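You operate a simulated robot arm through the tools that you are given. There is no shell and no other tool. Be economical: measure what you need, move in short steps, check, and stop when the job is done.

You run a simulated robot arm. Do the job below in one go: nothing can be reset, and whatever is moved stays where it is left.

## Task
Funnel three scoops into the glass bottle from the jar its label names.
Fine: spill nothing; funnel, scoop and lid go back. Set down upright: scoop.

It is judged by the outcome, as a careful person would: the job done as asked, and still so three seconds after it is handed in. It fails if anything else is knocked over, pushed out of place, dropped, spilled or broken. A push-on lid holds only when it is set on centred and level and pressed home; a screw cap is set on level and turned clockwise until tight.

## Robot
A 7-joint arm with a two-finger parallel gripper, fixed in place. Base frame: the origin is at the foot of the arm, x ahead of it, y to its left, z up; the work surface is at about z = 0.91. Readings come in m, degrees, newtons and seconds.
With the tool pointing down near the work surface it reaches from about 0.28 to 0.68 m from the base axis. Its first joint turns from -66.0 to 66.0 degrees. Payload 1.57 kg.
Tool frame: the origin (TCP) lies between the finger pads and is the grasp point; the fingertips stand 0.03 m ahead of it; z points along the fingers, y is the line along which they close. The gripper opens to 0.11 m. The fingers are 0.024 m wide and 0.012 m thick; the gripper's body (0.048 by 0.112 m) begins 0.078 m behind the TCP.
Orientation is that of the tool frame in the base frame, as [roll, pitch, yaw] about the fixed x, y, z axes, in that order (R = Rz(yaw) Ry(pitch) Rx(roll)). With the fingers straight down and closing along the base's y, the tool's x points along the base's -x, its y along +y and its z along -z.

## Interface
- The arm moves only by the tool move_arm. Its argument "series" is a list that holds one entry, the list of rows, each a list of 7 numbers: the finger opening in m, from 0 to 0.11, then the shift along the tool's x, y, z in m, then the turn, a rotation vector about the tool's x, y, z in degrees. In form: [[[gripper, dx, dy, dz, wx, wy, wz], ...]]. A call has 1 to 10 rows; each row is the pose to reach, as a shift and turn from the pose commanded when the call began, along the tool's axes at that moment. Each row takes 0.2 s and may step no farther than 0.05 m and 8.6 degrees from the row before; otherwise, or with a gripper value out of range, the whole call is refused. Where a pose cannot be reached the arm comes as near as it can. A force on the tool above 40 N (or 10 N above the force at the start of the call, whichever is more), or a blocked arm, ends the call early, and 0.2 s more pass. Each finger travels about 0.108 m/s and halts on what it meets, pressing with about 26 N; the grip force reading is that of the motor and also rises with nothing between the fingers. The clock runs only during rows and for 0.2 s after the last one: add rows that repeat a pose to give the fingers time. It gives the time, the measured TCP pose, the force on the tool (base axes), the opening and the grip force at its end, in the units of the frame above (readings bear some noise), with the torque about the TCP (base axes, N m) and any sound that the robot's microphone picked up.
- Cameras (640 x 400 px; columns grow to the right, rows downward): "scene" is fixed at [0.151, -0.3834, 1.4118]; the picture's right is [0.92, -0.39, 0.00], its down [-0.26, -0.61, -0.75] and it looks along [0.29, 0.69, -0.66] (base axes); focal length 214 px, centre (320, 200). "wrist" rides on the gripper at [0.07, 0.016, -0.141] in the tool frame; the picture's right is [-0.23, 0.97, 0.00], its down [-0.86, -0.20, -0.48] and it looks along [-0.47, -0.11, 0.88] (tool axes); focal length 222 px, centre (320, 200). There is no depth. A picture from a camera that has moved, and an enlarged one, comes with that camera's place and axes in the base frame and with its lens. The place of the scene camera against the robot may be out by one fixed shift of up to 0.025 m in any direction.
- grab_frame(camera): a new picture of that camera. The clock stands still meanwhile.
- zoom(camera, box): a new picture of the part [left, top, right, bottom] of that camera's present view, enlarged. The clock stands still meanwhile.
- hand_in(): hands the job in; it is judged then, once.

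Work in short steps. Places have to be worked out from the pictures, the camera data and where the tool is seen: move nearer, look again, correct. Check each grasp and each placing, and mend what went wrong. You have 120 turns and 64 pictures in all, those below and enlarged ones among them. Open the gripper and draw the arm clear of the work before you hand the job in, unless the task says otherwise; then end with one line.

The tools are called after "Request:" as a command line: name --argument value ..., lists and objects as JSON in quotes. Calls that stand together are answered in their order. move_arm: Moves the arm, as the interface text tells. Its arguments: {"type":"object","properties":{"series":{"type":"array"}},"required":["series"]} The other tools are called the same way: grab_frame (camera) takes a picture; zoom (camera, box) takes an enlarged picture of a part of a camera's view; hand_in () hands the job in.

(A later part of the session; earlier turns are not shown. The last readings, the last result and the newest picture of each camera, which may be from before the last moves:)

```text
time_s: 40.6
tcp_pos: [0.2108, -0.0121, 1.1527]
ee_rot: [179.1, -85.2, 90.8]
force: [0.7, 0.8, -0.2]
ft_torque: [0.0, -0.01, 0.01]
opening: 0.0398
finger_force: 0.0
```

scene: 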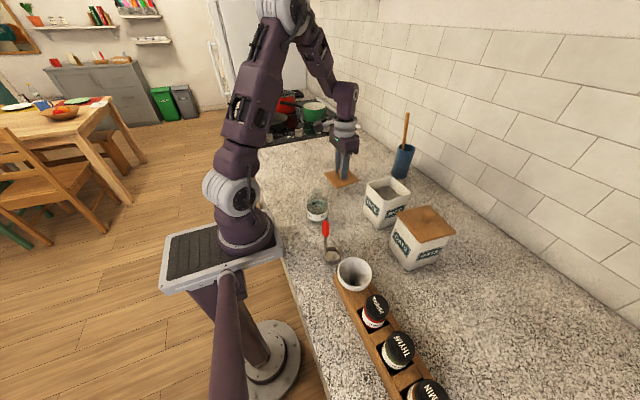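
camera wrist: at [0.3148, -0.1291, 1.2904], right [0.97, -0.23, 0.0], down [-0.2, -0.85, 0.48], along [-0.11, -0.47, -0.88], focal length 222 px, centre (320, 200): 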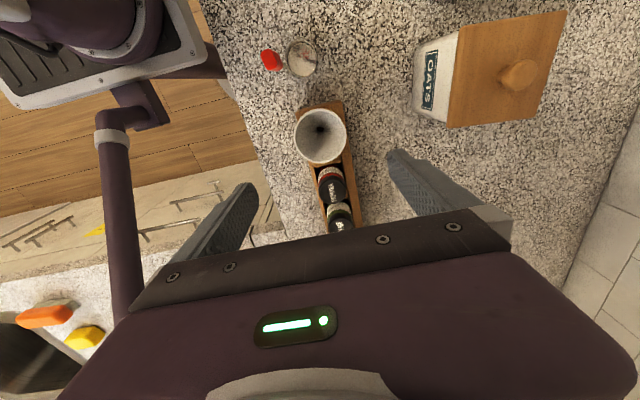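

The sideways tilt with the tool pointing +y works. I'll pour with the cup's -y lip going down. Next I'll return upright above the scoop handle at (0.274, -0.104).

Request:
move_arm --series '[[[0.05, 0, 0.006, -0.01, 0, -8.5, 0], [0.05, 0, 0.012, -0.02, 0, -17, 0], [0.05, 0, 0.018, -0.03, 0, -25.5, 0], [0.05, 0, 0.025, -0.04, 0, -34, 0], [0.05, 0, 0.031, -0.05, 0, -42.5, 0], [0.05, 0, 0.038, -0.06, 0, -51, 0], [0.05, 0, 0.044, -0.07, 0, -59.5, 0], [0.05, -0.004, 0.05, -0.08, 0, -68, 0], [0.05, -0.008, 0.057, -0.088, 0, -76.5, 0], [0.05, -0.008, 0.063, -0.0915, 0, -85, 0]]]'

Request:
zoom --camera "wrist" --box '[220, 80, 420, 220]'

```text
time_s: 42.8
tcp_pos: [0.2734, -0.1017, 1.1507]
ee_rot: [179.9, 0.1, 90.0]
force: [-0.3, 0.7, 0.1]
ft_torque: [-0.02, -0.01, -0.03]
opening: 0.0503
finger_force: 0.0
```

```text
2.86 times, centred on (320, 150) of wrist
camera zoom: at [0.2902, -0.0323, 1.2927], right [0.97, -0.23, 0.0], down [-0.2, -0.85, 0.48], along [-0.11, -0.47, -0.88], focal length 635 px, centre (320, 343)
```

zoom: 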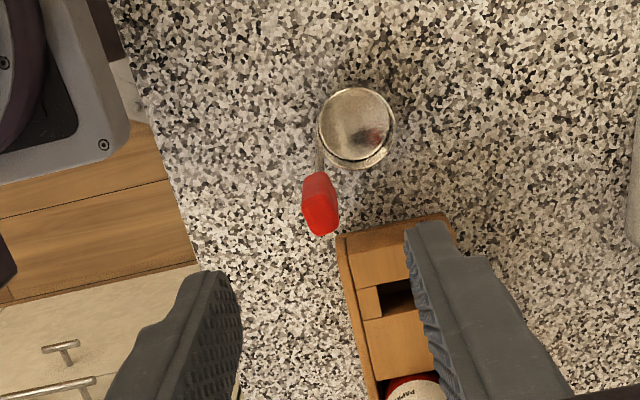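

The handle axis is at about (0.272, -0.110), and the handle-to-cup direction is about 25° from +x toward +y. I'll zoom in to measure the handle's rotation.

Request:
zoom --camera "wrist" --box '[295, 100, 355, 170]'

```text
5.71 times, centred on (325, 135) of wrist
camera zoom: at [0.2902, -0.0323, 1.2927], right [0.97, -0.23, 0.0], down [-0.2, -0.85, 0.48], along [-0.11, -0.47, -0.88], focal length 1269 px, centre (291, 571)
```

zoom: 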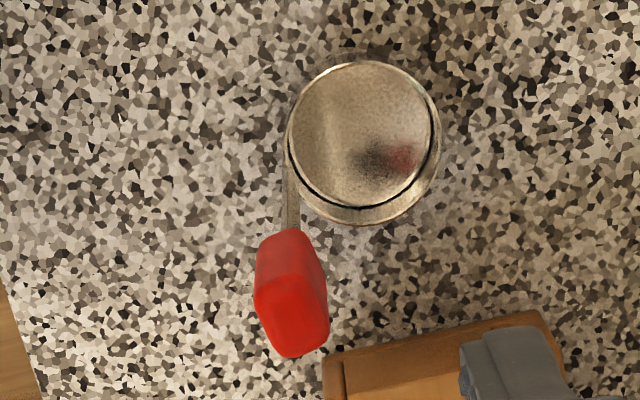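

The handle is a rectangle rotated about 22°, centred at about (0.273, -0.106). I'll rotate the gripper to match and descend to z 1.06 first.

Request:
move_arm --series '[[[0.05, -0.0045, 0, 0, 0, 0, -7.5], [0.05, -0.0045, 0, 0, 0, 0, -15], [0.05, -0.0045, 0, 0.02, 0, 0, -22], [0.05, -0.0045, 0, 0.055, 0, 0, -22], [0.05, -0.0045, 0, 0.08, 0, 0, -22], [0.05, -0.0045, 0, 0.08, 0, 0, -22]]]'

Request:
zoom --camera "wrist" --box '[240, 110, 400, 220]'

```text
time_s: 44.2
tcp_pos: [0.2752, -0.1065, 1.0716]
ee_rot: [-180.0, 0.1, 112.0]
force: [0.5, -0.5, 0.0]
ft_torque: [0.02, 0.03, -0.01]
opening: 0.0501
finger_force: 0.1
```

```text
3.64 times, centred on (320, 165) of wrist
camera zoom: at [0.2633, -0.036, 1.2129], right [0.99, 0.15, 0.0], down [0.14, -0.87, 0.48], along [0.07, -0.47, -0.88], focal length 808 px, centre (320, 327)
```

zoom: 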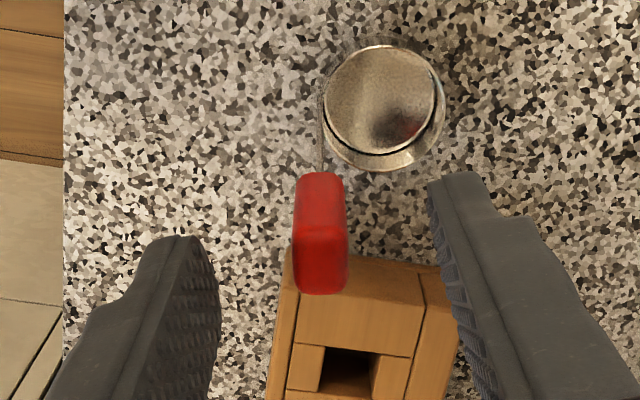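

The handle is aligned and centred between the fingers. I'll descend 30 mm and close.

Request:
move_arm --series '[[[0.05, 0, 0, 0.015, 0, 0, 0], [0.05, 0, 0, 0.03, 0, 0, 0], [0.03, 0, 0, 0.03, 0, 0, 0], [0.0, 0, 0, 0.03, 0, 0, 0], [0.0, 0, 0, 0.03, 0, 0, 0], [0.0, 0, 0, 0.03, 0, 0, 0]]]'

Request:
zoom --camera "scene" --box '[280, 190, 380, 280]'

```text
time_s: 45.6
tcp_pos: [0.2738, -0.107, 1.041]
ee_rot: [180.0, 0.0, 112.0]
force: [0.1, 0.7, 0.7]
ft_torque: [0.04, 0.0, -0.01]
opening: 0.0111
finger_force: 26.2
```

```text
4.44 times, centred on (330, 235) of scene
camera zoom: at [0.151, -0.3834, 1.4118], right [0.92, -0.39, 0.0], down [-0.26, -0.61, -0.75], along [0.29, 0.69, -0.66], focal length 953 px, centre (276, 44)
```

zoom: 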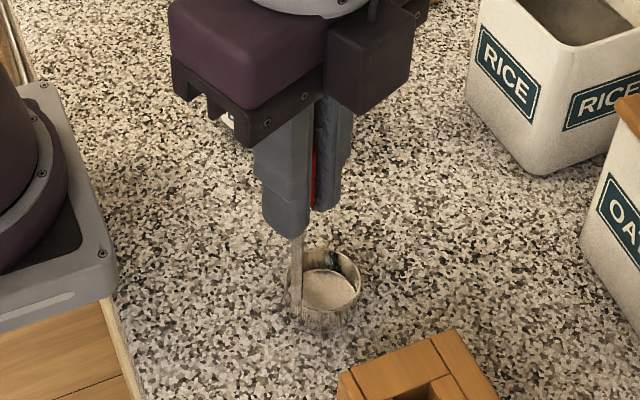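

The scoop is gripped at 0.011, with its home TCP at (0.274, -0.107, 1.041) and yaw 112. I'll lift to z 1.21 and turn back to yaw 90 so the cup points +x.

Request:
move_arm --series '[[[0.0, 0, 0, -0.01, 0, 0, 0], [0.0, 0, 0, -0.05, 0, 0, 0], [0.0, 0, 0, -0.1, 0, 0, 0], [0.0, 0, 0, -0.14, 0, 0, 7.5], [0.0, 0, 0, -0.17, 0, 0, 15], [0.0, 0, 0, -0.17, 0, 0, 22], [0.0, 0, 0, -0.17, 0, 0, 22]]]'

Request:
zoom --camera "scene" --box '[270, 140, 370, 220]'

```text
time_s: 47.2
tcp_pos: [0.2739, -0.1061, 1.2123]
ee_rot: [-180.0, 0.0, 89.9]
force: [0.6, 0.0, -0.2]
ft_torque: [-0.01, -0.02, -0.02]
opening: 0.0111
finger_force: 25.9
```

```text
5.00 times, centred on (320, 180) of scene
camera zoom: at [0.151, -0.3834, 1.4118], right [0.92, -0.39, 0.0], down [-0.26, -0.61, -0.75], along [0.29, 0.69, -0.66], focal length 1072 px, centre (320, 300)
```

zoom: 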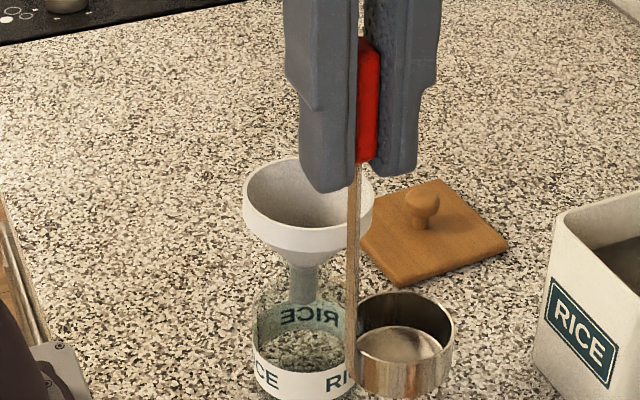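

The scoop is held upright. I'll carry it over the rice jar and lean it 25° with the +y lip down.

Request:
move_arm --series '[[[0.0, 0.02, 0.04, 0, 0, 0, 0], [0.0, 0.045, 0.08, 0, 0, 0, 0], [0.0, 0.07, 0.12, 0, 0, 0, 0], [0.0, 0.09, 0.16, 0, 0, 0, 0], [0.0, 0.115, 0.19, 0, 0, 0, 0], [0.0, 0.125, 0.203, 0, 0, -8, 0], [0.0, 0.125, 0.203, 0, 0, -16, 0], [0.0, 0.125, 0.203, 0, 0, -24, 0], [0.0, 0.125, 0.203, 0, 0, -24, 0]]]'

Request:
zoom --camera "scene" --box '[330, 110, 450, 220]'

```text
time_s: 49.2
tcp_pos: [0.4773, 0.0185, 1.2121]
ee_rot: [-180.0, 24.1, 90.1]
force: [-0.1, -0.1, -0.1]
ft_torque: [0.0, -0.03, 0.0]
opening: 0.0114
finger_force: 26.1
```

```text
3.64 times, centred on (390, 165) of scene
camera zoom: at [0.1511, -0.3834, 1.4118], right [0.92, -0.39, 0.0], down [-0.26, -0.61, -0.75], along [0.29, 0.69, -0.66], focal length 780 px, centre (66, 327)
```

zoom: 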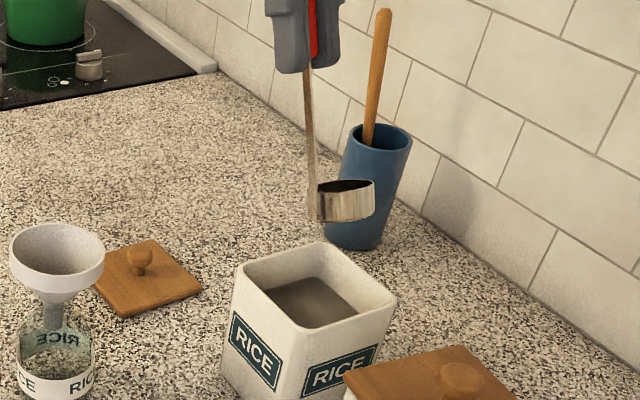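

The cup is over the opening. I'll lower it straight down into the rice with the lip leading.

Request:
move_arm --series '[[[0.0, 0.0173, 0, 0.0389, 0, 0, 0], [0.0, 0.0347, 0, 0.0778, 0, 0, 0], [0.0, 0.0434, 0, 0.0973, 0, 0, 0], [0.0, 0.0491, 0, 0.1102, 0, 0, 0], [0.0, 0.0549, 0, 0.1232, 0, 0, 0], [0.0, 0.0578, 0, 0.1297, 0, 0, 0]]]'

Request:
zoom --camera "scene" --box '[340, 140, 430, 220]'

```text
time_s: 50.6
tcp_pos: [0.4787, 0.0205, 1.0704]
ee_rot: [179.9, 24.1, 90.0]
force: [0.3, -0.3, 0.8]
ft_torque: [0.01, 0.02, -0.02]
opening: 0.0111
finger_force: 25.8
```

```text
5.00 times, centred on (385, 180) of scene
camera zoom: at [0.151, -0.3834, 1.4118], right [0.92, -0.39, 0.0], down [-0.26, -0.61, -0.75], along [0.29, 0.69, -0.66], focal length 1072 px, centre (-5, 300)
```

zoom: 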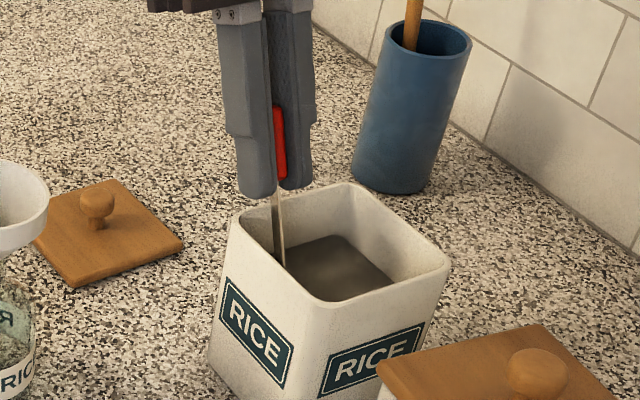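

The cup is under the rice with no resistance. I'll level it while sweeping to the middle of the jar, keeping it submerged.

Request:
move_arm --series '[[[0.0, -0.012, 0, 0.0055, 0, 8, 0], [0.0, -0.024, 0, 0.011, 0, 16, 0], [0.0, -0.037, 0, 0.0165, 0, 24, 0], [0.0, -0.037, 0, 0.0165, 0, 24, 0]]]'

Request:
move_arm --series '[[[0.0, 0, 0, -0.01, 0, 0, 0], [0.0, 0, 0, -0.02, 0, 0, 0], [0.0, 0, 0, -0.03, 0, 0, 0], [0.0, 0, 0, -0.045, 0, 0, 0], [0.0, 0, 0, -0.06, 0, 0, 0], [0.0, 0, 0, -0.06, 0, 0, 0]]]'

Request:
zoom --camera "scene" --box '[340, 120, 430, 210]'

```text
time_s: 51.6
tcp_pos: [0.478, -0.0222, 1.0694]
ee_rot: [179.9, -0.1, 89.9]
force: [-0.4, -0.6, -0.3]
ft_torque: [-0.01, 0.01, 0.0]
opening: 0.011
finger_force: 26.0
```

```text
time_s: 53.0
tcp_pos: [0.4775, -0.0227, 1.1311]
ee_rot: [180.0, 0.0, 90.0]
force: [-0.3, 0.0, -0.4]
ft_torque: [0.04, 0.0, 0.02]
opening: 0.0113
finger_force: 26.1
```

```text
4.44 times, centred on (385, 165) of scene
camera zoom: at [0.151, -0.3834, 1.4118], right [0.92, -0.39, 0.0], down [-0.26, -0.61, -0.75], along [0.29, 0.69, -0.66], focal length 953 px, centre (31, 356)
```

zoom: 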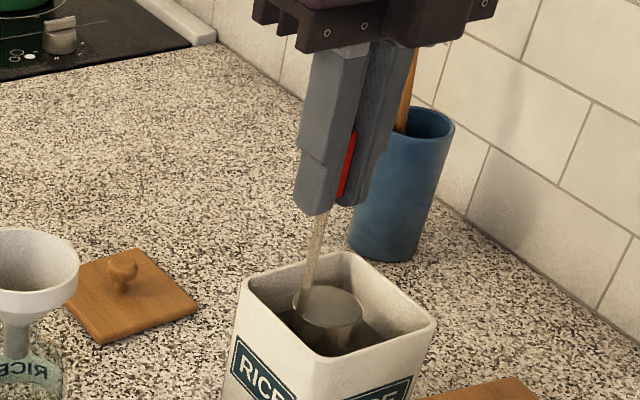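

The cup comes up filled level. I'll raise it to z 1.21 and carry it level to the pour start over the funnel.

Request:
move_arm --series '[[[0.0, 0, 0, -0.03, 0, 0, 0], [0.0, 0, 0, -0.06, 0, 0, 0], [0.0, 0.005, -0.01, -0.079, 0, 0, 0], [0.0, 0.02, -0.04, -0.079, 0, 0, 0], [0.0, 0.038, -0.073, -0.079, 0, 0, 0], [0.0, 0.057, -0.107, -0.079, 0, 0, 0], [0.0, 0.076, -0.141, -0.079, 0, 0, 0], [0.0, 0.09, -0.17, -0.075, 0, 0, 0], [0.0, 0.098, -0.185, -0.066, 0, 0, 0], [0.0, 0.098, -0.185, -0.066, 0, 0, 0]]]'

Request:
zoom --camera "scene" --box '[270, 130, 380, 220]'

```text
time_s: 55.2
tcp_pos: [0.293, 0.076, 1.1958]
ee_rot: [-180.0, 0.0, 90.0]
force: [0.1, 0.4, 0.1]
ft_torque: [0.01, 0.04, 0.01]
opening: 0.0114
finger_force: 25.9
```

```text
4.44 times, centred on (325, 175) of scene
camera zoom: at [0.151, -0.3834, 1.4118], right [0.92, -0.39, 0.0], down [-0.26, -0.61, -0.75], along [0.29, 0.69, -0.66], focal length 953 px, centre (298, 311)
```

zoom: 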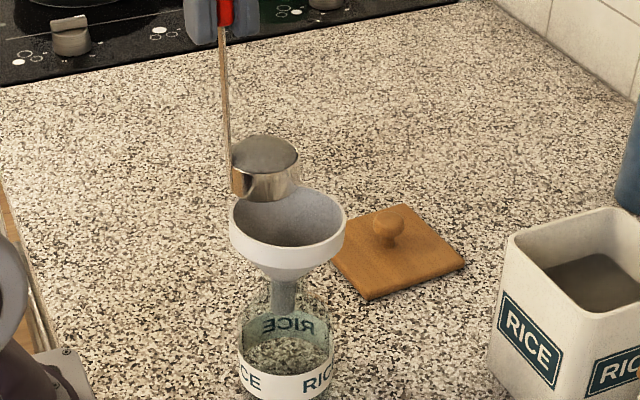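

The heaped cup is over the funnel. I'll start pouring slowly by tilting to about 60° with the lip kept over the funnel centre.

Request:
move_arm --series '[[[0.0, -0.0158, 0, -0.0018, 0, 8.5, 0], [0.0, -0.0317, 0, -0.0014, 0, 17, 0], [0.0, -0.0474, 0, 0.0015, 0, 25.5, 0], [0.0, -0.0625, 0, 0.0065, 0, 34, 0], [0.0, -0.0625, 0, 0.0065, 0, 34, 0], [0.0, -0.0767, 0, 0.0179, 0, 42.5, 0], [0.0, -0.0767, 0, 0.0179, 0, 42.5, 0], [0.0, -0.0896, 0, 0.0312, 0, 51, 0], [0.0, -0.0896, 0, 0.0312, 0, 51, 0], [0.0, -0.101, 0, 0.0463, 0, 59.5, 0]]]'

Request:
zoom --camera "scene" --box '[270, 130, 380, 220]'

```text
time_s: 57.4
tcp_pos: [0.2943, -0.0244, 1.1504]
ee_rot: [179.9, -59.7, 90.1]
force: [-0.7, 0.0, -0.2]
ft_torque: [-0.03, 0.01, -0.01]
opening: 0.0113
finger_force: 26.1
```

```text
4.44 times, centred on (325, 175) of scene
camera zoom: at [0.151, -0.3834, 1.4118], right [0.92, -0.39, 0.0], down [-0.26, -0.61, -0.75], along [0.29, 0.69, -0.66], focal length 953 px, centre (298, 311)
```

zoom: 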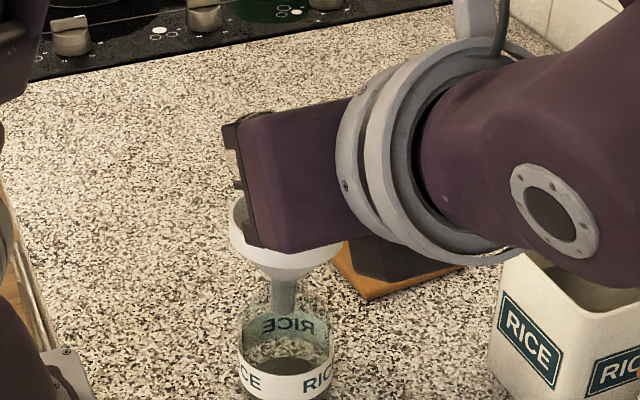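

A dark layer is appearing in the bottle. I'll continue the tilt to 93° and hold there.

Request:
move_arm --series '[[[0.0, -0.0184, 0, -0.0003, 0, 8.5, 0], [0.0, -0.0184, 0, -0.0003, 0, 8.5, 0], [0.0, -0.0344, 0, 0.0002, 0, 17, 0], [0.0, -0.05, 0, 0.003, 0, 25.5, 0], [0.0, -0.065, 0, 0.008, 0, 34, 0], [0.0, -0.065, 0, 0.008, 0, 34, 0], [0.0, -0.065, 0, 0.008, 0, 34, 0]]]'

Request:
grab_frame --camera "wrist"

```text
time_s: 59.0
tcp_pos: [0.2919, -0.0508, 1.0889]
ee_rot: [0.4, -86.5, -90.4]
force: [-0.4, -0.2, 0.2]
ft_torque: [-0.06, 0.03, -0.02]
opening: 0.0113
finger_force: 26.6
```

```text
16 pictures are left
camera wrist: at [0.3082, -0.1966, 1.1497], right [0.97, 0.01, -0.23], down [-0.2, -0.42, -0.88], along [-0.11, 0.91, -0.41], focal length 222 px, centre (320, 200)
```

wrist: 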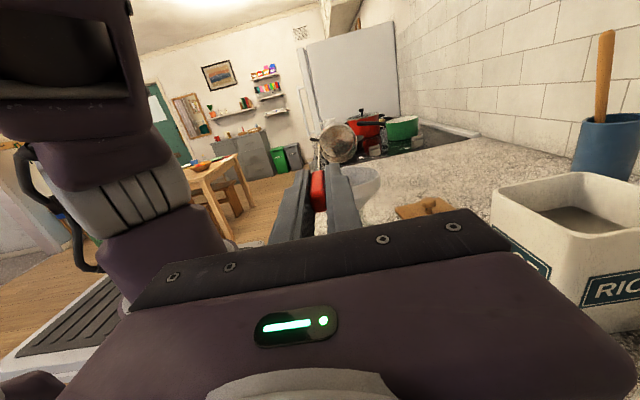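

I'll check that the cup is empty with one zoom.

Request:
zoom --camera "wrist" --box '[290, 100, 390, 210]'

```text
3.64 times, centred on (340, 155) of wrist
camera zoom: at [0.3082, -0.1966, 1.1497], right [0.97, 0.01, -0.23], down [-0.2, -0.42, -0.88], along [-0.11, 0.91, -0.41], focal length 808 px, centre (247, 364)
```

zoom: 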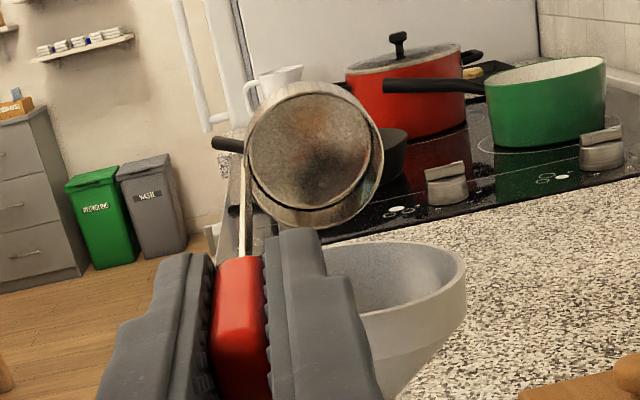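

The cup is empty. I'll swing back upright along the same path and then return over the jar for scoop two.

Request:
move_arm --series '[[[0.0, 0.0153, 0, 0.0042, 0, -8.5, 0], [0.0, 0.0298, 0, 0.0106, 0, -17, 0], [0.0, 0.0433, 0, 0.0192, 0, -25.5, 0], [0.0, 0.0584, 0, 0.0297, 0, -34, 0], [0.0, 0.0728, 0, 0.042, 0, -42.5, 0], [0.0, 0.0852, 0, 0.0557, 0, -51, 0], [0.0, 0.0958, 0, 0.0706, 0, -59.5, 0], [0.0, 0.0998, 0, 0.0859, 0, -68, 0], [0.0, 0.1018, 0, 0.1018, 0, -76.5, 0], [0.0, 0.1012, 0, 0.1177, 0, -85, 0]]]'

Request:
move_arm --series '[[[0.0, -0.004, 0.035, -0.012, 0, -8.5, 0], [0.0, -0.01, 0.075, -0.0206, 0, -8.5, 0], [0.0, -0.02, 0.115, -0.0206, 0, -8.5, 0], [0.0, -0.028, 0.15, -0.0206, 0, -16.5, 0], [0.0, -0.0384, 0.1845, -0.0206, 0, -24.5, 0], [0.0, -0.0384, 0.1845, -0.0206, 0, -32.5, 0], [0.0, -0.0384, 0.1845, -0.0206, 0, -32.5, 0]]]'

Request:
grab_frame --camera "scene"

```text
time_s: 61.2
tcp_pos: [0.293, 0.0605, 1.1968]
ee_rot: [179.9, -8.4, 90.0]
force: [0.5, 0.5, -0.6]
ft_torque: [-0.05, 0.0, 0.0]
opening: 0.0113
finger_force: 26.2
```

```text
time_s: 62.8
tcp_pos: [0.4775, 0.0188, 1.2132]
ee_rot: [-180.0, 24.1, 90.0]
force: [0.0, 1.0, -0.2]
ft_torque: [0.01, 0.01, 0.02]
opening: 0.0113
finger_force: 26.2
```

```text
14 pictures are left
```

scene: 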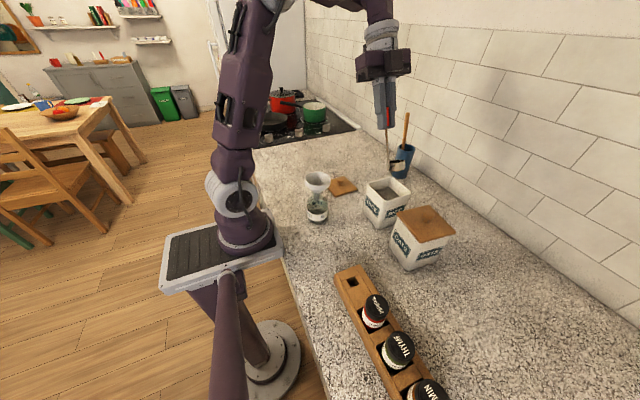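

Everything is in place. I'll zoom on the bottle and funnel to check for spills or clogging while repeating the dip.

Request:
zoom --camera "scene" --box '[285, 160, 365, 230]'

Request:
move_arm --series '[[[0.0, 0.0173, 0, 0.0389, 0, 0, 0], [0.0, 0.0347, 0, 0.0778, 0, 0, 0], [0.0, 0.0434, 0, 0.0973, 0, 0, 0], [0.0, 0.0491, 0, 0.1102, 0, 0, 0], [0.0, 0.0549, 0, 0.1232, 0, 0, 0], [0.0, 0.0578, 0, 0.1297, 0, 0, 0]]]'

```text
5.71 times, centred on (325, 195) of scene
camera zoom: at [0.1511, -0.3834, 1.4118], right [0.92, -0.39, 0.0], down [-0.26, -0.61, -0.75], along [0.29, 0.69, -0.66], focal length 1226 px, centre (291, 229)
```

zoom: 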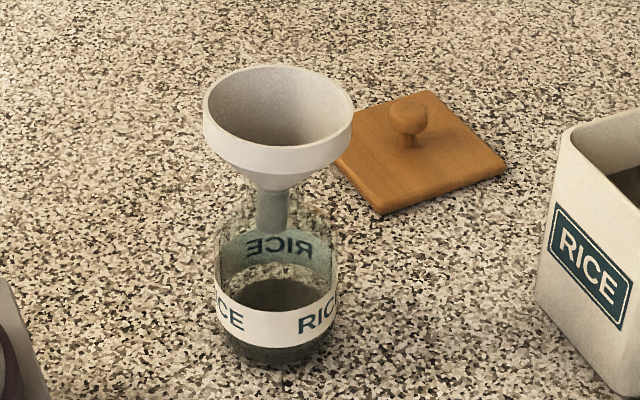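

```text
time_s: 64.2
tcp_pos: [0.478, 0.018, 1.0693]
ee_rot: [-179.9, 24.1, 90.1]
force: [0.3, -0.9, 0.0]
ft_torque: [0.03, 0.0, -0.04]
opening: 0.0114
finger_force: 26.6
```

The first scoop is in the bottle with no spill. I'll level the cup and lift the second scoop.

Request:
move_arm --series '[[[0.0, -0.0115, 0, 0.0065, 0, 8, 0], [0.0, -0.023, 0, 0.013, 0, 16, 0], [0.0, -0.0355, 0, 0.0195, 0, 24, 0], [0.0, -0.0355, 0, 0.0195, 0, 24, 0]]]'

Request:
move_arm --series '[[[0.0, 0, 0, -0.01, 0, 0, 0], [0.0, 0, 0, -0.02, 0, 0, 0], [0.0, 0, 0, -0.03, 0, 0, 0], [0.0, 0, 0, -0.045, 0, 0, 0], [0.0, 0, 0, -0.06, 0, 0, 0], [0.0, 0, 0, -0.06, 0, 0, 0]]]'

Request:
zoom --camera "scene" --box '[340, 120, 430, 210]'

```text
time_s: 65.2
tcp_pos: [0.478, -0.0218, 1.0668]
ee_rot: [-179.9, -0.1, 90.0]
force: [-0.3, 0.9, -0.5]
ft_torque: [-0.01, 0.0, 0.03]
opening: 0.0112
finger_force: 26.4
```

```text
time_s: 66.6
tcp_pos: [0.4786, -0.0203, 1.1282]
ee_rot: [-180.0, 0.0, 90.0]
force: [-0.4, -0.2, 0.3]
ft_torque: [0.01, 0.03, -0.01]
opening: 0.0111
finger_force: 26.1
```

```text
4.44 times, centred on (385, 165) of scene
camera zoom: at [0.151, -0.3834, 1.4118], right [0.92, -0.39, 0.0], down [-0.26, -0.61, -0.75], along [0.29, 0.69, -0.66], focal length 953 px, centre (31, 356)
```

zoom: 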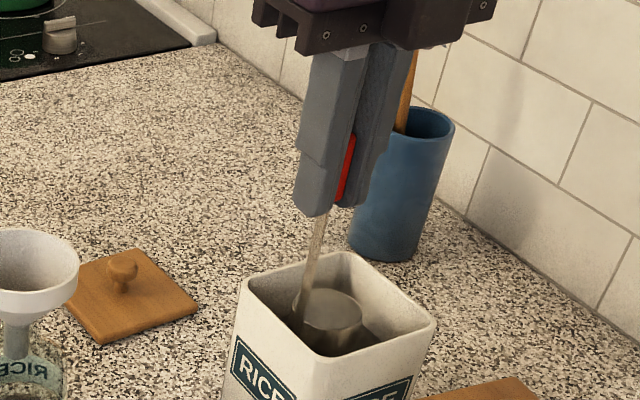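

The cup is full again. I'll carry it to the pour start.

Request:
move_arm --series '[[[0.0, 0, 0, -0.03, 0, 0, 0], [0.0, 0, 0, -0.06, 0, 0, 0], [0.0, 0.005, -0.01, -0.081, 0, 0, 0], [0.0, 0.02, -0.04, -0.081, 0, 0, 0], [0.0, 0.038, -0.073, -0.081, 0, 0, 0], [0.0, 0.057, -0.107, -0.081, 0, 0, 0], [0.0, 0.076, -0.141, -0.081, 0, 0, 0], [0.0, 0.09, -0.17, -0.077, 0, 0, 0], [0.0, 0.0975, -0.185, -0.0685, 0, 0, 0], [0.0, 0.0975, -0.185, -0.0685, 0, 0, 0]]]'

```text
time_s: 68.8
tcp_pos: [0.2921, 0.0764, 1.1951]
ee_rot: [-180.0, 0.0, 90.0]
force: [0.2, -0.3, -0.2]
ft_torque: [0.01, 0.02, -0.03]
opening: 0.0113
finger_force: 25.8
```

The pose matches the first pour start, so I'll repeat the same pour.

Request:
move_arm --series '[[[0.0, -0.0158, 0, -0.0018, 0, 8.5, 0], [0.0, -0.0317, 0, -0.0014, 0, 17, 0], [0.0, -0.0474, 0, 0.0015, 0, 25.5, 0], [0.0, -0.0625, 0, 0.0065, 0, 34, 0], [0.0, -0.0625, 0, 0.0065, 0, 34, 0], [0.0, -0.0767, 0, 0.0179, 0, 42.5, 0], [0.0, -0.0767, 0, 0.0179, 0, 42.5, 0], [0.0, -0.0896, 0, 0.0312, 0, 51, 0], [0.0, -0.0896, 0, 0.0312, 0, 51, 0], [0.0, -0.101, 0, 0.0463, 0, 59.5, 0]]]'

Request:
move_arm --series '[[[0.0, -0.0184, 0, -0.0003, 0, 8.5, 0], [0.0, -0.0184, 0, -0.0003, 0, 8.5, 0], [0.0, -0.0344, 0, 0.0002, 0, 17, 0], [0.0, -0.05, 0, 0.003, 0, 25.5, 0], [0.0, -0.065, 0, 0.008, 0, 34, 0], [0.0, -0.065, 0, 0.008, 0, 34, 0], [0.0, -0.065, 0, 0.008, 0, 34, 0]]]'

Request:
zoom --camera "wrist" --box '[290, 100, 390, 210]'

```text
time_s: 71.0
tcp_pos: [0.2928, -0.0239, 1.1507]
ee_rot: [179.9, -59.6, 90.0]
force: [0.3, -0.6, 0.0]
ft_torque: [0.0, 0.01, -0.05]
opening: 0.0112
finger_force: 25.6
```

```text
time_s: 72.6
tcp_pos: [0.2911, -0.0502, 1.0901]
ee_rot: [0.4, -86.5, -90.4]
force: [-0.5, -0.3, -0.5]
ft_torque: [-0.02, 0.05, 0.0]
opening: 0.0113
finger_force: 26.4
```

```text
3.64 times, centred on (340, 155) of wrist
camera zoom: at [0.3072, -0.1965, 1.1508], right [0.97, 0.01, -0.23], down [-0.2, -0.42, -0.88], along [-0.11, 0.91, -0.41], focal length 808 px, centre (247, 364)
```

zoom: 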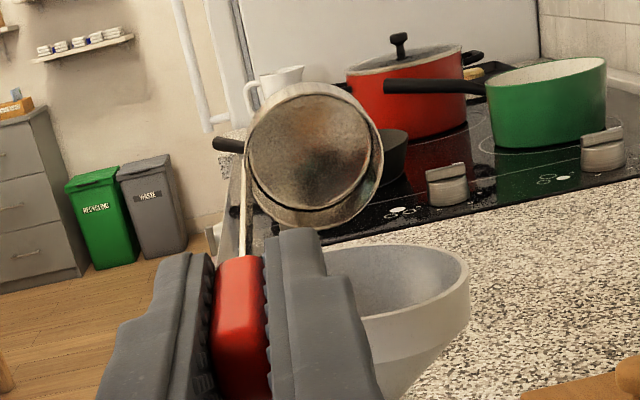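

The second scoop is emptied. I'll return to the jar for the third.

Request:
move_arm --series '[[[0.0, 0.0153, 0, 0.0042, 0, -8.5, 0], [0.0, 0.0298, 0, 0.0106, 0, -17, 0], [0.0, 0.0433, 0, 0.0192, 0, -25.5, 0], [0.0, 0.0584, 0, 0.0297, 0, -34, 0], [0.0, 0.0728, 0, 0.042, 0, -42.5, 0], [0.0, 0.0852, 0, 0.0557, 0, -51, 0], [0.0, 0.0958, 0, 0.0706, 0, -59.5, 0], [0.0, 0.0998, 0, 0.0859, 0, -68, 0], [0.0, 0.1018, 0, 0.1018, 0, -76.5, 0], [0.0, 0.1012, 0, 0.1177, 0, -85, 0]]]'

Request:
move_arm --series '[[[0.0, -0.004, 0.035, -0.012, 0, -8.5, 0], [0.0, -0.01, 0.075, -0.0206, 0, -8.5, 0], [0.0, -0.02, 0.115, -0.0206, 0, -8.5, 0], [0.0, -0.028, 0.15, -0.0206, 0, -16.5, 0], [0.0, -0.0384, 0.1845, -0.0206, 0, -24.5, 0], [0.0, -0.0384, 0.1845, -0.0206, 0, -32.5, 0], [0.0, -0.0384, 0.1845, -0.0206, 0, -32.5, 0]]]'

Request:
zoom --camera "scene" --box '[285, 140, 425, 230]'

```text
time_s: 74.8
tcp_pos: [0.2927, 0.0614, 1.1991]
ee_rot: [179.9, -8.4, 89.9]
force: [-0.2, 1.5, -0.1]
ft_torque: [-0.02, 0.03, 0.01]
opening: 0.0117
finger_force: 26.5
```

```text
time_s: 76.4
tcp_pos: [0.4784, 0.0196, 1.2137]
ee_rot: [180.0, 24.0, 90.0]
force: [0.7, -0.1, -0.8]
ft_torque: [0.03, 0.02, -0.02]
opening: 0.0112
finger_force: 25.9
```

```text
4.44 times, centred on (355, 185) of scene
camera zoom: at [0.1511, -0.3834, 1.4118], right [0.92, -0.39, 0.0], down [-0.26, -0.61, -0.75], along [0.29, 0.69, -0.66], focal length 953 px, centre (164, 267)
```

zoom: 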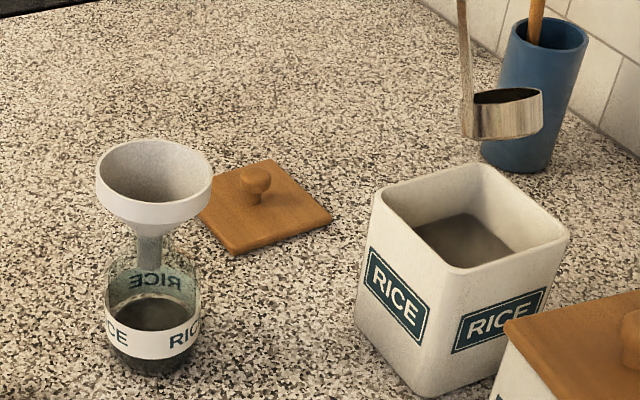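

All is clean. For the third dip I'll go 6 mm deeper, since the rice level has dropped.

Request:
move_arm --series '[[[0.0, 0.0173, 0, 0.0389, 0, 0, 0], [0.0, 0.0347, 0, 0.0778, 0, 0, 0], [0.0, 0.0434, 0, 0.0973, 0, 0, 0], [0.0, 0.0491, 0, 0.1102, 0, 0, 0], [0.0, 0.0549, 0, 0.1232, 0, 0, 0], [0.0, 0.0602, 0, 0.1352, 0, 0, 0]]]'

Request:
move_arm --series '[[[0.0, -0.012, 0, 0.0055, 0, 8, 0], [0.0, -0.024, 0, 0.011, 0, 16, 0], [0.0, -0.037, 0, 0.0165, 0, 24, 0], [0.0, -0.037, 0, 0.0165, 0, 24, 0]]]'

Request:
move_arm --series '[[[0.0, 0, 0, -0.01, 0, 0, 0], [0.0, 0, 0, -0.02, 0, 0, 0], [0.0, 0, 0, -0.03, 0, 0, 0], [0.0, 0, 0, -0.045, 0, 0, 0], [0.0, 0, 0, -0.066, 0, 0, 0], [0.0, 0, 0, -0.066, 0, 0, 0]]]'

Request:
zoom --camera "scene" --box '[340, 120, 430, 210]'

```text
time_s: 77.8
tcp_pos: [0.4778, 0.0209, 1.0629]
ee_rot: [179.9, 24.0, 90.0]
force: [0.8, 0.8, -1.5]
ft_torque: [0.01, 0.04, -0.01]
opening: 0.0114
finger_force: 25.7
```

```text
time_s: 78.8
tcp_pos: [0.4785, -0.0212, 1.0635]
ee_rot: [179.9, -0.1, 90.0]
force: [-0.9, -0.4, 0.0]
ft_torque: [0.0, 0.0, 0.0]
opening: 0.0113
finger_force: 26.3
```

```text
time_s: 80.2
tcp_pos: [0.4773, -0.0218, 1.1308]
ee_rot: [179.9, 0.0, 90.0]
force: [-0.6, 0.3, 0.3]
ft_torque: [0.02, 0.0, 0.01]
opening: 0.0115
finger_force: 26.2
```

```text
4.44 times, centred on (385, 165) of scene
camera zoom: at [0.151, -0.3834, 1.4118], right [0.92, -0.39, 0.0], down [-0.26, -0.61, -0.75], along [0.29, 0.69, -0.66], focal length 953 px, centre (31, 356)
```

zoom: 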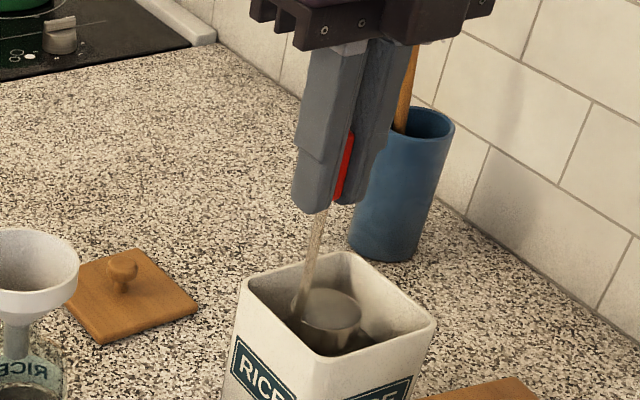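

The third scoop is full. I'll carry it to the pour start.

Request:
move_arm --series '[[[0.0, 0, 0, -0.03, 0, 0, 0], [0.0, 0, 0, -0.06, 0, 0, 0], [0.0, 0.005, -0.01, -0.079, 0, 0, 0], [0.0, 0.02, -0.04, -0.079, 0, 0, 0], [0.0, 0.038, -0.073, -0.079, 0, 0, 0], [0.0, 0.057, -0.107, -0.079, 0, 0, 0], [0.0, 0.076, -0.141, -0.079, 0, 0, 0], [0.0, 0.09, -0.17, -0.075, 0, 0, 0], [0.0, 0.0975, -0.185, -0.066, 0, 0, 0], [0.0, 0.0975, -0.185, -0.066, 0, 0, 0]]]'

```text
time_s: 82.4
tcp_pos: [0.2923, 0.0775, 1.1953]
ee_rot: [179.9, -0.1, 90.1]
force: [-0.7, -0.5, -0.2]
ft_torque: [0.02, -0.06, -0.03]
opening: 0.011
finger_force: 26.2
```

The pose is right, so I'll pour the third scoop.

Request:
move_arm --series '[[[0.0, -0.0158, 0, -0.0018, 0, 8.5, 0], [0.0, -0.0317, 0, -0.0014, 0, 17, 0], [0.0, -0.0474, 0, 0.0015, 0, 25.5, 0], [0.0, -0.0625, 0, 0.0065, 0, 34, 0], [0.0, -0.0625, 0, 0.0065, 0, 34, 0], [0.0, -0.0767, 0, 0.0179, 0, 42.5, 0], [0.0, -0.0767, 0, 0.0179, 0, 42.5, 0], [0.0, -0.0896, 0, 0.0312, 0, 51, 0], [0.0, -0.0896, 0, 0.0312, 0, 51, 0], [0.0, -0.101, 0, 0.0463, 0, 59.5, 0]]]'

Request:
move_arm --series '[[[0.0, -0.0184, 0, -0.0003, 0, 8.5, 0], [0.0, -0.0184, 0, -0.0003, 0, 8.5, 0], [0.0, -0.0344, 0, 0.0002, 0, 17, 0], [0.0, -0.05, 0, 0.003, 0, 25.5, 0], [0.0, -0.065, 0, 0.008, 0, 34, 0], [0.0, -0.065, 0, 0.008, 0, 34, 0], [0.0, -0.065, 0, 0.008, 0, 34, 0], [0.0, -0.065, 0, 0.008, 0, 34, 0]]]'

Request:
move_arm --series '[[[0.0, 0.0153, 0, 0.0042, 0, -8.5, 0], [0.0, 0.0298, 0, 0.0106, 0, -17, 0], [0.0, 0.0433, 0, 0.0192, 0, -25.5, 0], [0.0, 0.0584, 0, 0.0297, 0, -34, 0], [0.0, 0.0728, 0, 0.042, 0, -42.5, 0], [0.0, 0.0852, 0, 0.0557, 0, -51, 0], [0.0, 0.0958, 0, 0.0706, 0, -59.5, 0], [0.0, 0.0998, 0, 0.0859, 0, -68, 0], [0.0, 0.1018, 0, 0.1018, 0, -76.5, 0], [0.0, 0.1012, 0, 0.1177, 0, -85, 0]]]'

Request:
zoom --camera "scene" --box '[270, 130, 380, 220]'

```text
time_s: 84.6
tcp_pos: [0.2908, -0.0264, 1.1485]
ee_rot: [179.9, -59.6, 90.1]
force: [0.6, -0.5, -2.0]
ft_torque: [-0.06, 0.01, 0.01]
opening: 0.0113
finger_force: 26.3
```

```text
time_s: 86.4
tcp_pos: [0.2911, -0.0502, 1.0902]
ee_rot: [-0.1, -86.5, -90.1]
force: [0.2, -0.1, -0.3]
ft_torque: [-0.04, 0.0, -0.02]
opening: 0.0113
finger_force: 26.2
```

```text
time_s: 88.6
tcp_pos: [0.2916, 0.061, 1.1984]
ee_rot: [179.9, -8.4, 90.0]
force: [0.0, -0.1, -0.7]
ft_torque: [-0.02, 0.0, -0.02]
opening: 0.0113
finger_force: 26.0
```

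```text
4.44 times, centred on (325, 175) of scene
camera zoom: at [0.151, -0.3834, 1.4118], right [0.92, -0.39, 0.0], down [-0.26, -0.61, -0.75], along [0.29, 0.69, -0.66], focal length 953 px, centre (298, 311)
```

zoom: 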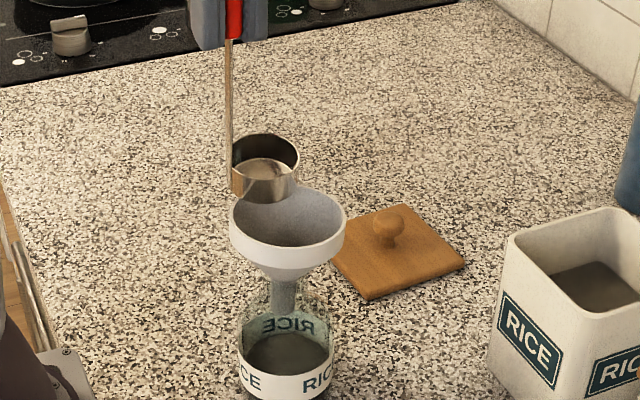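

Three scoops are in the bottle, the funnel has drained and the cup is empty. I'll carry the scoop level back above its home spot.

Request:
move_arm --series '[[[0.0, 0, 0, -0.015, 0, -8.5, 0], [0.0, -0.035, -0.004, -0.02, 0, -8.5, 0], [0.0, -0.075, -0.008, -0.025, 0, -8.5, 0], [0.0, -0.115, -0.012, -0.03, 0, -8.5, 0], [0.0, -0.15, -0.018, -0.035, 0, -8.5, 0], [0.0, -0.1639, -0.018, -0.0367, 0, -8.5, 0], [0.0, -0.1639, -0.018, -0.0367, 0, -8.5, 0]]]'

Request:
move_arm --series '[[[0.0, 0, 0, 0, 0, 0, -7.5], [0.0, 0, 0, 0.03, 0, 0, -15], [0.0, 0, 0, 0.07, 0, 0, -22], [0.0, 0, 0, 0.11, 0, 0, -22], [0.0, 0, 0, 0.145, 0, 0, -22], [0.0, 0, 0, 0.145, 0, 0, -22]]]'

```text
time_s: 90.2
tcp_pos: [0.2745, -0.1056, 1.2097]
ee_rot: [-180.0, 0.0, 90.0]
force: [-0.2, -0.7, -0.2]
ft_torque: [-0.01, 0.01, -0.01]
opening: 0.0113
finger_force: 26.1
```

```text
time_s: 91.6
tcp_pos: [0.2746, -0.1067, 1.064]
ee_rot: [179.9, 0.0, 111.9]
force: [-0.1, 0.8, -0.6]
ft_torque: [-0.01, 0.02, 0.01]
opening: 0.0112
finger_force: 26.1
```

The scoop is level, about 23 mm above its resting height. I'll lower it gently until it touches.

Request:
move_arm --series '[[[0.0, 0, 0, 0.008, 0, 0, 0], [0.0, 0, 0, 0.014, 0, 0, 0], [0.0, 0, 0, 0.018, 0, 0, 0], [0.0, 0, 0, 0.021, 0, 0, 0], [0.0, 0, 0, 0.023, 0, 0, 0], [0.0, 0, 0, 0.024, 0, 0, 0]]]'

```text
time_s: 93.0
tcp_pos: [0.2736, -0.1065, 1.0412]
ee_rot: [179.9, 0.1, 112.1]
force: [-2.3, -3.7, 22.4]
ft_torque: [-0.07, -0.05, 0.0]
opening: 0.0113
finger_force: 25.8
```

It touches the counter with 22 N up. I'll ease off 1 mm, open and rise, then check that it stands.

Request:
move_arm --series '[[[0.0, 0, 0, -0.001, 0, 0, 0], [0.02, 0, 0, -0.001, 0, 0, 0], [0.05, 0, 0, -0.001, 0, 0, 0], [0.05, 0, 0, -0.001, 0, 0, 0], [0.05, 0, 0, -0.03, 0, 0, 0], [0.05, 0, 0, -0.075, 0, 0, 0], [0.05, 0, 0, -0.12, 0, 0, 0], [0.05, 0, 0, -0.15, 0, 0, 0], [0.05, 0, 0, -0.15, 0, 0, 0]]]'

Request:
zoom --camera "scene" --box '[270, 150, 390, 290]'

```text
time_s: 95.0
tcp_pos: [0.2749, -0.1063, 1.1936]
ee_rot: [-180.0, 0.0, 112.0]
force: [0.3, -0.2, -0.4]
ft_torque: [0.02, -0.03, 0.0]
opening: 0.0501
finger_force: 0.0
```

```text
2.86 times, centred on (330, 220) of scene
camera zoom: at [0.151, -0.3834, 1.4118], right [0.92, -0.39, 0.0], down [-0.26, -0.61, -0.75], along [0.29, 0.69, -0.66], focal length 613 px, centre (291, 143)
```

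zoom: 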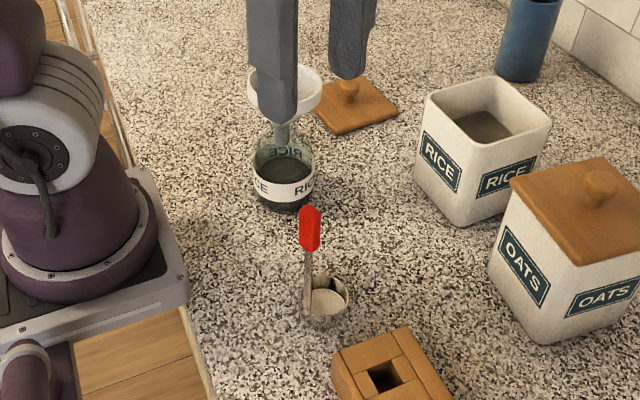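

The scoop stands upright at home. I'll go back above the funnel with the gripper open at yaw 90.

Request:
move_arm --series '[[[0.08, 0.032, 0.0246, 0, 0, 0, 7.5], [0.11, 0.064, 0.049, 0, 0, 0, 15], [0.11, 0.096, 0.074, 0, 0, 0, 22], [0.11, 0.1285, 0.0984, 0, 0, 0, 22], [0.11, 0.1285, 0.0984, 0.02, 0, 0, 22], [0.11, 0.1285, 0.0984, 0.02, 0, 0, 22]]]'

Request:
grab_frame --camera "wrist"

```text
time_s: 96.4
tcp_pos: [0.3173, 0.0507, 1.1697]
ee_rot: [179.9, -0.1, 90.0]
force: [0.7, 0.8, 0.2]
ft_torque: [-0.02, -0.01, 0.02]
opening: 0.1097
finger_force: 0.0
```

```text
6 pictures are left
camera wrist: at [0.3333, 0.1197, 1.3125], right [0.97, -0.23, 0.0], down [-0.2, -0.86, 0.48], along [-0.11, -0.47, -0.88], focal length 222 px, centre (320, 200)
```

wrist: 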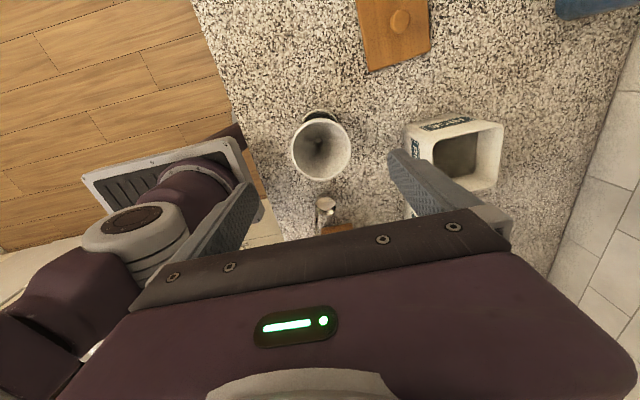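

The funnel is where I left it. I'll descend to the same grip height and close.

Request:
move_arm --series '[[[0.11, -0.001, 0, 0.04, 0, 0, 0], [0.11, -0.001, 0, 0.08, 0, 0, 0], [0.11, -0.001, 0, 0.105, 0, 0, 0], [0.11, -0.001, 0, 0.114, 0, 0, 0], [0.08, -0.001, 0, 0.114, 0, 0, 0], [0.04, -0.001, 0, 0.114, 0, 0, 0], [0.04, -0.001, 0, 0.114, 0, 0, 0], [0.04, -0.001, 0, 0.114, 0, 0, 0]]]'

```text
time_s: 98.2
tcp_pos: [0.3169, 0.0481, 1.0563]
ee_rot: [-180.0, 0.1, 90.1]
force: [0.1, 0.2, 0.9]
ft_torque: [0.01, -0.01, 0.01]
opening: 0.0676
finger_force: 25.9
```

The funnel is gripped at 0.0676 with no side force. I'll lift it straight out of the neck.

Request:
move_arm --series '[[[0.04, 0, 0, -0.005, 0, 0, 0], [0.04, 0, 0, -0.015, 0, 0, 0], [0.04, 0, 0, -0.03, 0, 0, 0], [0.04, 0, 0, -0.05, 0, 0, 0], [0.04, 0, 0, -0.08, 0, 0, 0], [0.04, 0, 0, -0.122, 0, 0, 0], [0.04, 0, 0, -0.122, 0, 0, 0]]]'

Request:
zoom --camera "scene" --box '[280, 120, 380, 230]'

```text
time_s: 99.8
tcp_pos: [0.3183, 0.0478, 1.1785]
ee_rot: [180.0, 0.0, 89.9]
force: [-0.9, 0.2, -0.2]
ft_torque: [-0.02, 0.01, 0.02]
opening: 0.0675
finger_force: 25.9
```

```text
3.64 times, centred on (330, 175) of scene
camera zoom: at [0.151, -0.3834, 1.4118], right [0.92, -0.39, 0.0], down [-0.26, -0.61, -0.75], along [0.29, 0.69, -0.66], focal length 780 px, centre (284, 291)
```

zoom: 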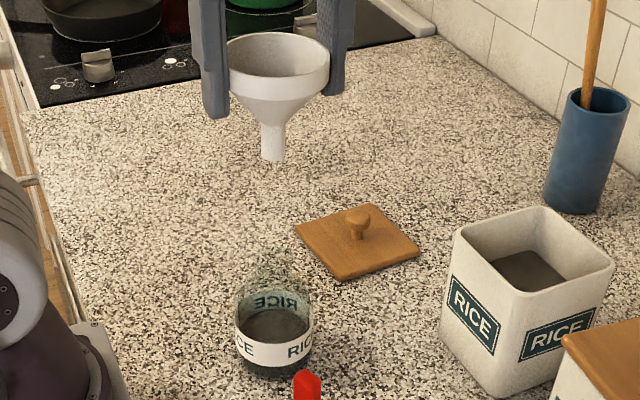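

The bottle holds the rice and the funnel came out cleanly. I'll carry it around the scoop back above the rack hole.

Request:
move_arm --series '[[[0.04, -0.03, 0.015, 0, 0, 0, 0], [0.04, -0.07, 0.035, 0, 0, 0, 0], [0.04, -0.115, 0.0425, 0, 0, 0, 0], [0.04, -0.16, 0.0425, 0, 0, 0, 0], [0.04, -0.205, 0.037, 0, 0, 0, 0], [0.04, -0.235, 0.005, 0, 0, 0, 0], [0.04, -0.2455, -0.0175, 0, 0, 0, 0], [0.04, -0.2455, -0.0175, 0, 0, 0, 0], [0.04, -0.2455, -0.0175, 0, 0, 0, 0]]]'

Request:
move_arm --series '[[[0.04, 0, 0, 0.04, 0, 0, 0], [0.04, 0, 0, 0.08, 0, 0, 0], [0.04, 0, 0, 0.105, 0, 0, 0], [0.04, 0, 0, 0.105, 0, 0, 0]]]'

```text
time_s: 101.8
tcp_pos: [0.2993, -0.1974, 1.1791]
ee_rot: [180.0, 0.0, 90.1]
force: [-0.1, -1.4, -0.9]
ft_torque: [0.0, 0.02, 0.01]
opening: 0.0674
finger_force: 26.3
```

```text
time_s: 102.8
tcp_pos: [0.3004, -0.196, 1.0721]
ee_rot: [180.0, 0.0, 90.0]
force: [0.1, -0.3, -2.0]
ft_torque: [-0.03, -0.02, 0.01]
opening: 0.0673
finger_force: 26.2
```

It's aligned at (0.300, -0.196). I'll lower into the hole with small steps near the end.

Request:
move_arm --series '[[[0.04, 0, 0, 0.03, 0, 0, 0], [0.04, 0, 0, 0.045, 0, 0, 0], [0.04, 0, 0, 0.056, 0, 0, 0], [0.04, 0, 0, 0.066, 0, 0, 0], [0.04, 0, 0, 0.074, 0, 0, 0], [0.04, 0, 0, 0.08, 0, 0, 0], [0.04, 0, 0, 0.083, 0, 0, 0], [0.04, 0, 0, 0.085, 0, 0, 0]]]'

```text
time_s: 104.6
tcp_pos: [0.2989, -0.1965, 0.9895]
ee_rot: [179.9, -0.1, 90.0]
force: [1.6, 10.0, 19.7]
ft_torque: [0.23, 0.0, -0.06]
opening: 0.0674
finger_force: 26.0
```

It's seated at its original height with about 20 N up. I'll ease off, release, rise and check.

Request:
move_arm --series '[[[0.04, 0, 0, -0.001, 0, 0, 0], [0.075, 0, 0, -0.001, 0, 0, 0], [0.11, 0, 0, -0.001, 0, 0, 0], [0.11, 0, 0, -0.001, 0, 0, 0], [0.11, 0, 0, -0.03, 0, 0, 0], [0.11, 0, 0, -0.075, 0, 0, 0], [0.11, 0, 0, -0.12, 0, 0, 0], [0.11, 0, 0, -0.165, 0, 0, 0], [0.11, 0, 0, -0.165, 0, 0, 0]]]'

Request:
zoom --camera "wrist" --box '[220, 20, 420, 240]'

```text
time_s: 106.6
tcp_pos: [0.3004, -0.2007, 1.1541]
ee_rot: [180.0, 0.1, 90.1]
force: [0.2, -0.1, 0.5]
ft_torque: [0.04, 0.04, -0.04]
opening: 0.1103
finger_force: 0.0
```

```text
1.82 times, centred on (320, 130) of wrist
camera zoom: at [0.3164, -0.1309, 1.2963], right [0.97, -0.23, 0.0], down [-0.2, -0.85, 0.48], along [-0.11, -0.47, -0.88], focal length 404 px, centre (320, 327)
```

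zoom: 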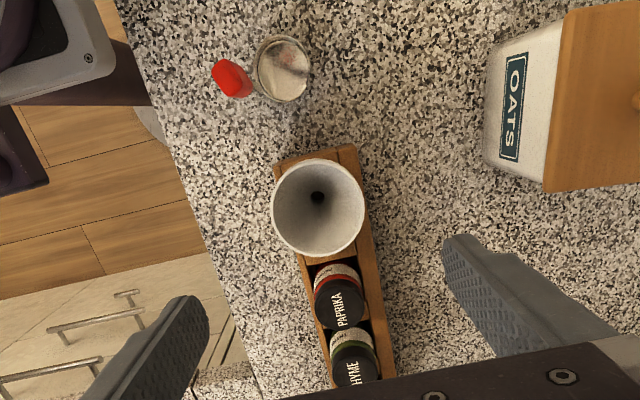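

The funnel is back in the rack and the scoop stands upright. Next is the lid: I'll turn back to yaw 180 and move above it at (0.4505, 0.160).

Request:
move_arm --series '[[[0.1, 0.036, 0.015, -0.005, 0, 0, -8.5], [0.08, 0.072, 0.03, -0.01, 0, 0, -17], [0.06, 0.108, 0.045, -0.01, 0, 0, -25.5], [0.06, 0.144, 0.06, -0.01, 0, 0, -34], [0.06, 0.18, 0.075, -0.01, 0, 0, -42.5], [0.06, 0.216, 0.09, -0.01, 0, 0, -51], [0.06, 0.252, 0.105, -0.01, 0, 0, -59.5], [0.06, 0.288, 0.12, -0.01, 0, 0, -68], [0.06, 0.324, 0.136, -0.01, 0, 0, -76.5], [0.06, 0.3575, 0.151, -0.01, 0, 0, -85]]]'

Request:
move_arm --series '[[[0.06, 0, 0, 0, 0, 0, -5], [0.06, 0, 0, 0, 0, 0, -5], [0.06, 0, 0, 0, 0, 0, -5]]]'

```text
time_s: 108.8
tcp_pos: [0.45, 0.1613, 1.1628]
ee_rot: [179.9, 0.0, 175.1]
force: [-0.4, 0.0, 0.2]
ft_torque: [-0.01, -0.02, -0.04]
opening: 0.06
finger_force: 0.1
```

```text
time_s: 109.6
tcp_pos: [0.4507, 0.1621, 1.1635]
ee_rot: [-180.0, 0.0, 179.9]
force: [0.4, 0.2, -0.7]
ft_torque: [0.02, 0.02, 0.02]
opening: 0.06
finger_force: 0.0
```

I'm above the lid. I'll descend around the knob to just above the lid surface and close.

Request:
move_arm --series '[[[0.06, 0, -0.0012, 0.045, 0, 0, 0], [0.06, 0, -0.0012, 0.09, 0, 0, 0], [0.06, 0, -0.0012, 0.135, 0, 0, 0], [0.06, 0, -0.0012, 0.175, 0, 0, 0], [0.06, 0, -0.0012, 0.2, 0, 0, 0], [0.06, 0, -0.0012, 0.21, 0, 0, 0], [0.06, 0, -0.0012, 0.212, 0, 0, 0], [0.06, 0, -0.0012, 0.212, 0, 0, 0]]]'

Request:
move_arm --series '[[[0.03, 0, 0, 0, 0, 0, 0], [0.0, 0, 0, 0, 0, 0, 0], [0.0, 0, 0, 0, 0, 0, 0], [0.0, 0, 0, 0, 0, 0, 0]]]'

```text
time_s: 111.4
tcp_pos: [0.4508, 0.158, 0.9515]
ee_rot: [-180.0, 0.0, 180.0]
force: [0.4, -0.4, 0.2]
ft_torque: [0.01, -0.02, 0.01]
opening: 0.0599
finger_force: 0.1
```

```text
time_s: 112.4
tcp_pos: [0.4502, 0.157, 0.9532]
ee_rot: [-179.9, 0.1, -180.0]
force: [0.0, -0.7, 1.8]
ft_torque: [0.01, -0.03, -0.05]
opening: 0.0231
finger_force: 26.2
```

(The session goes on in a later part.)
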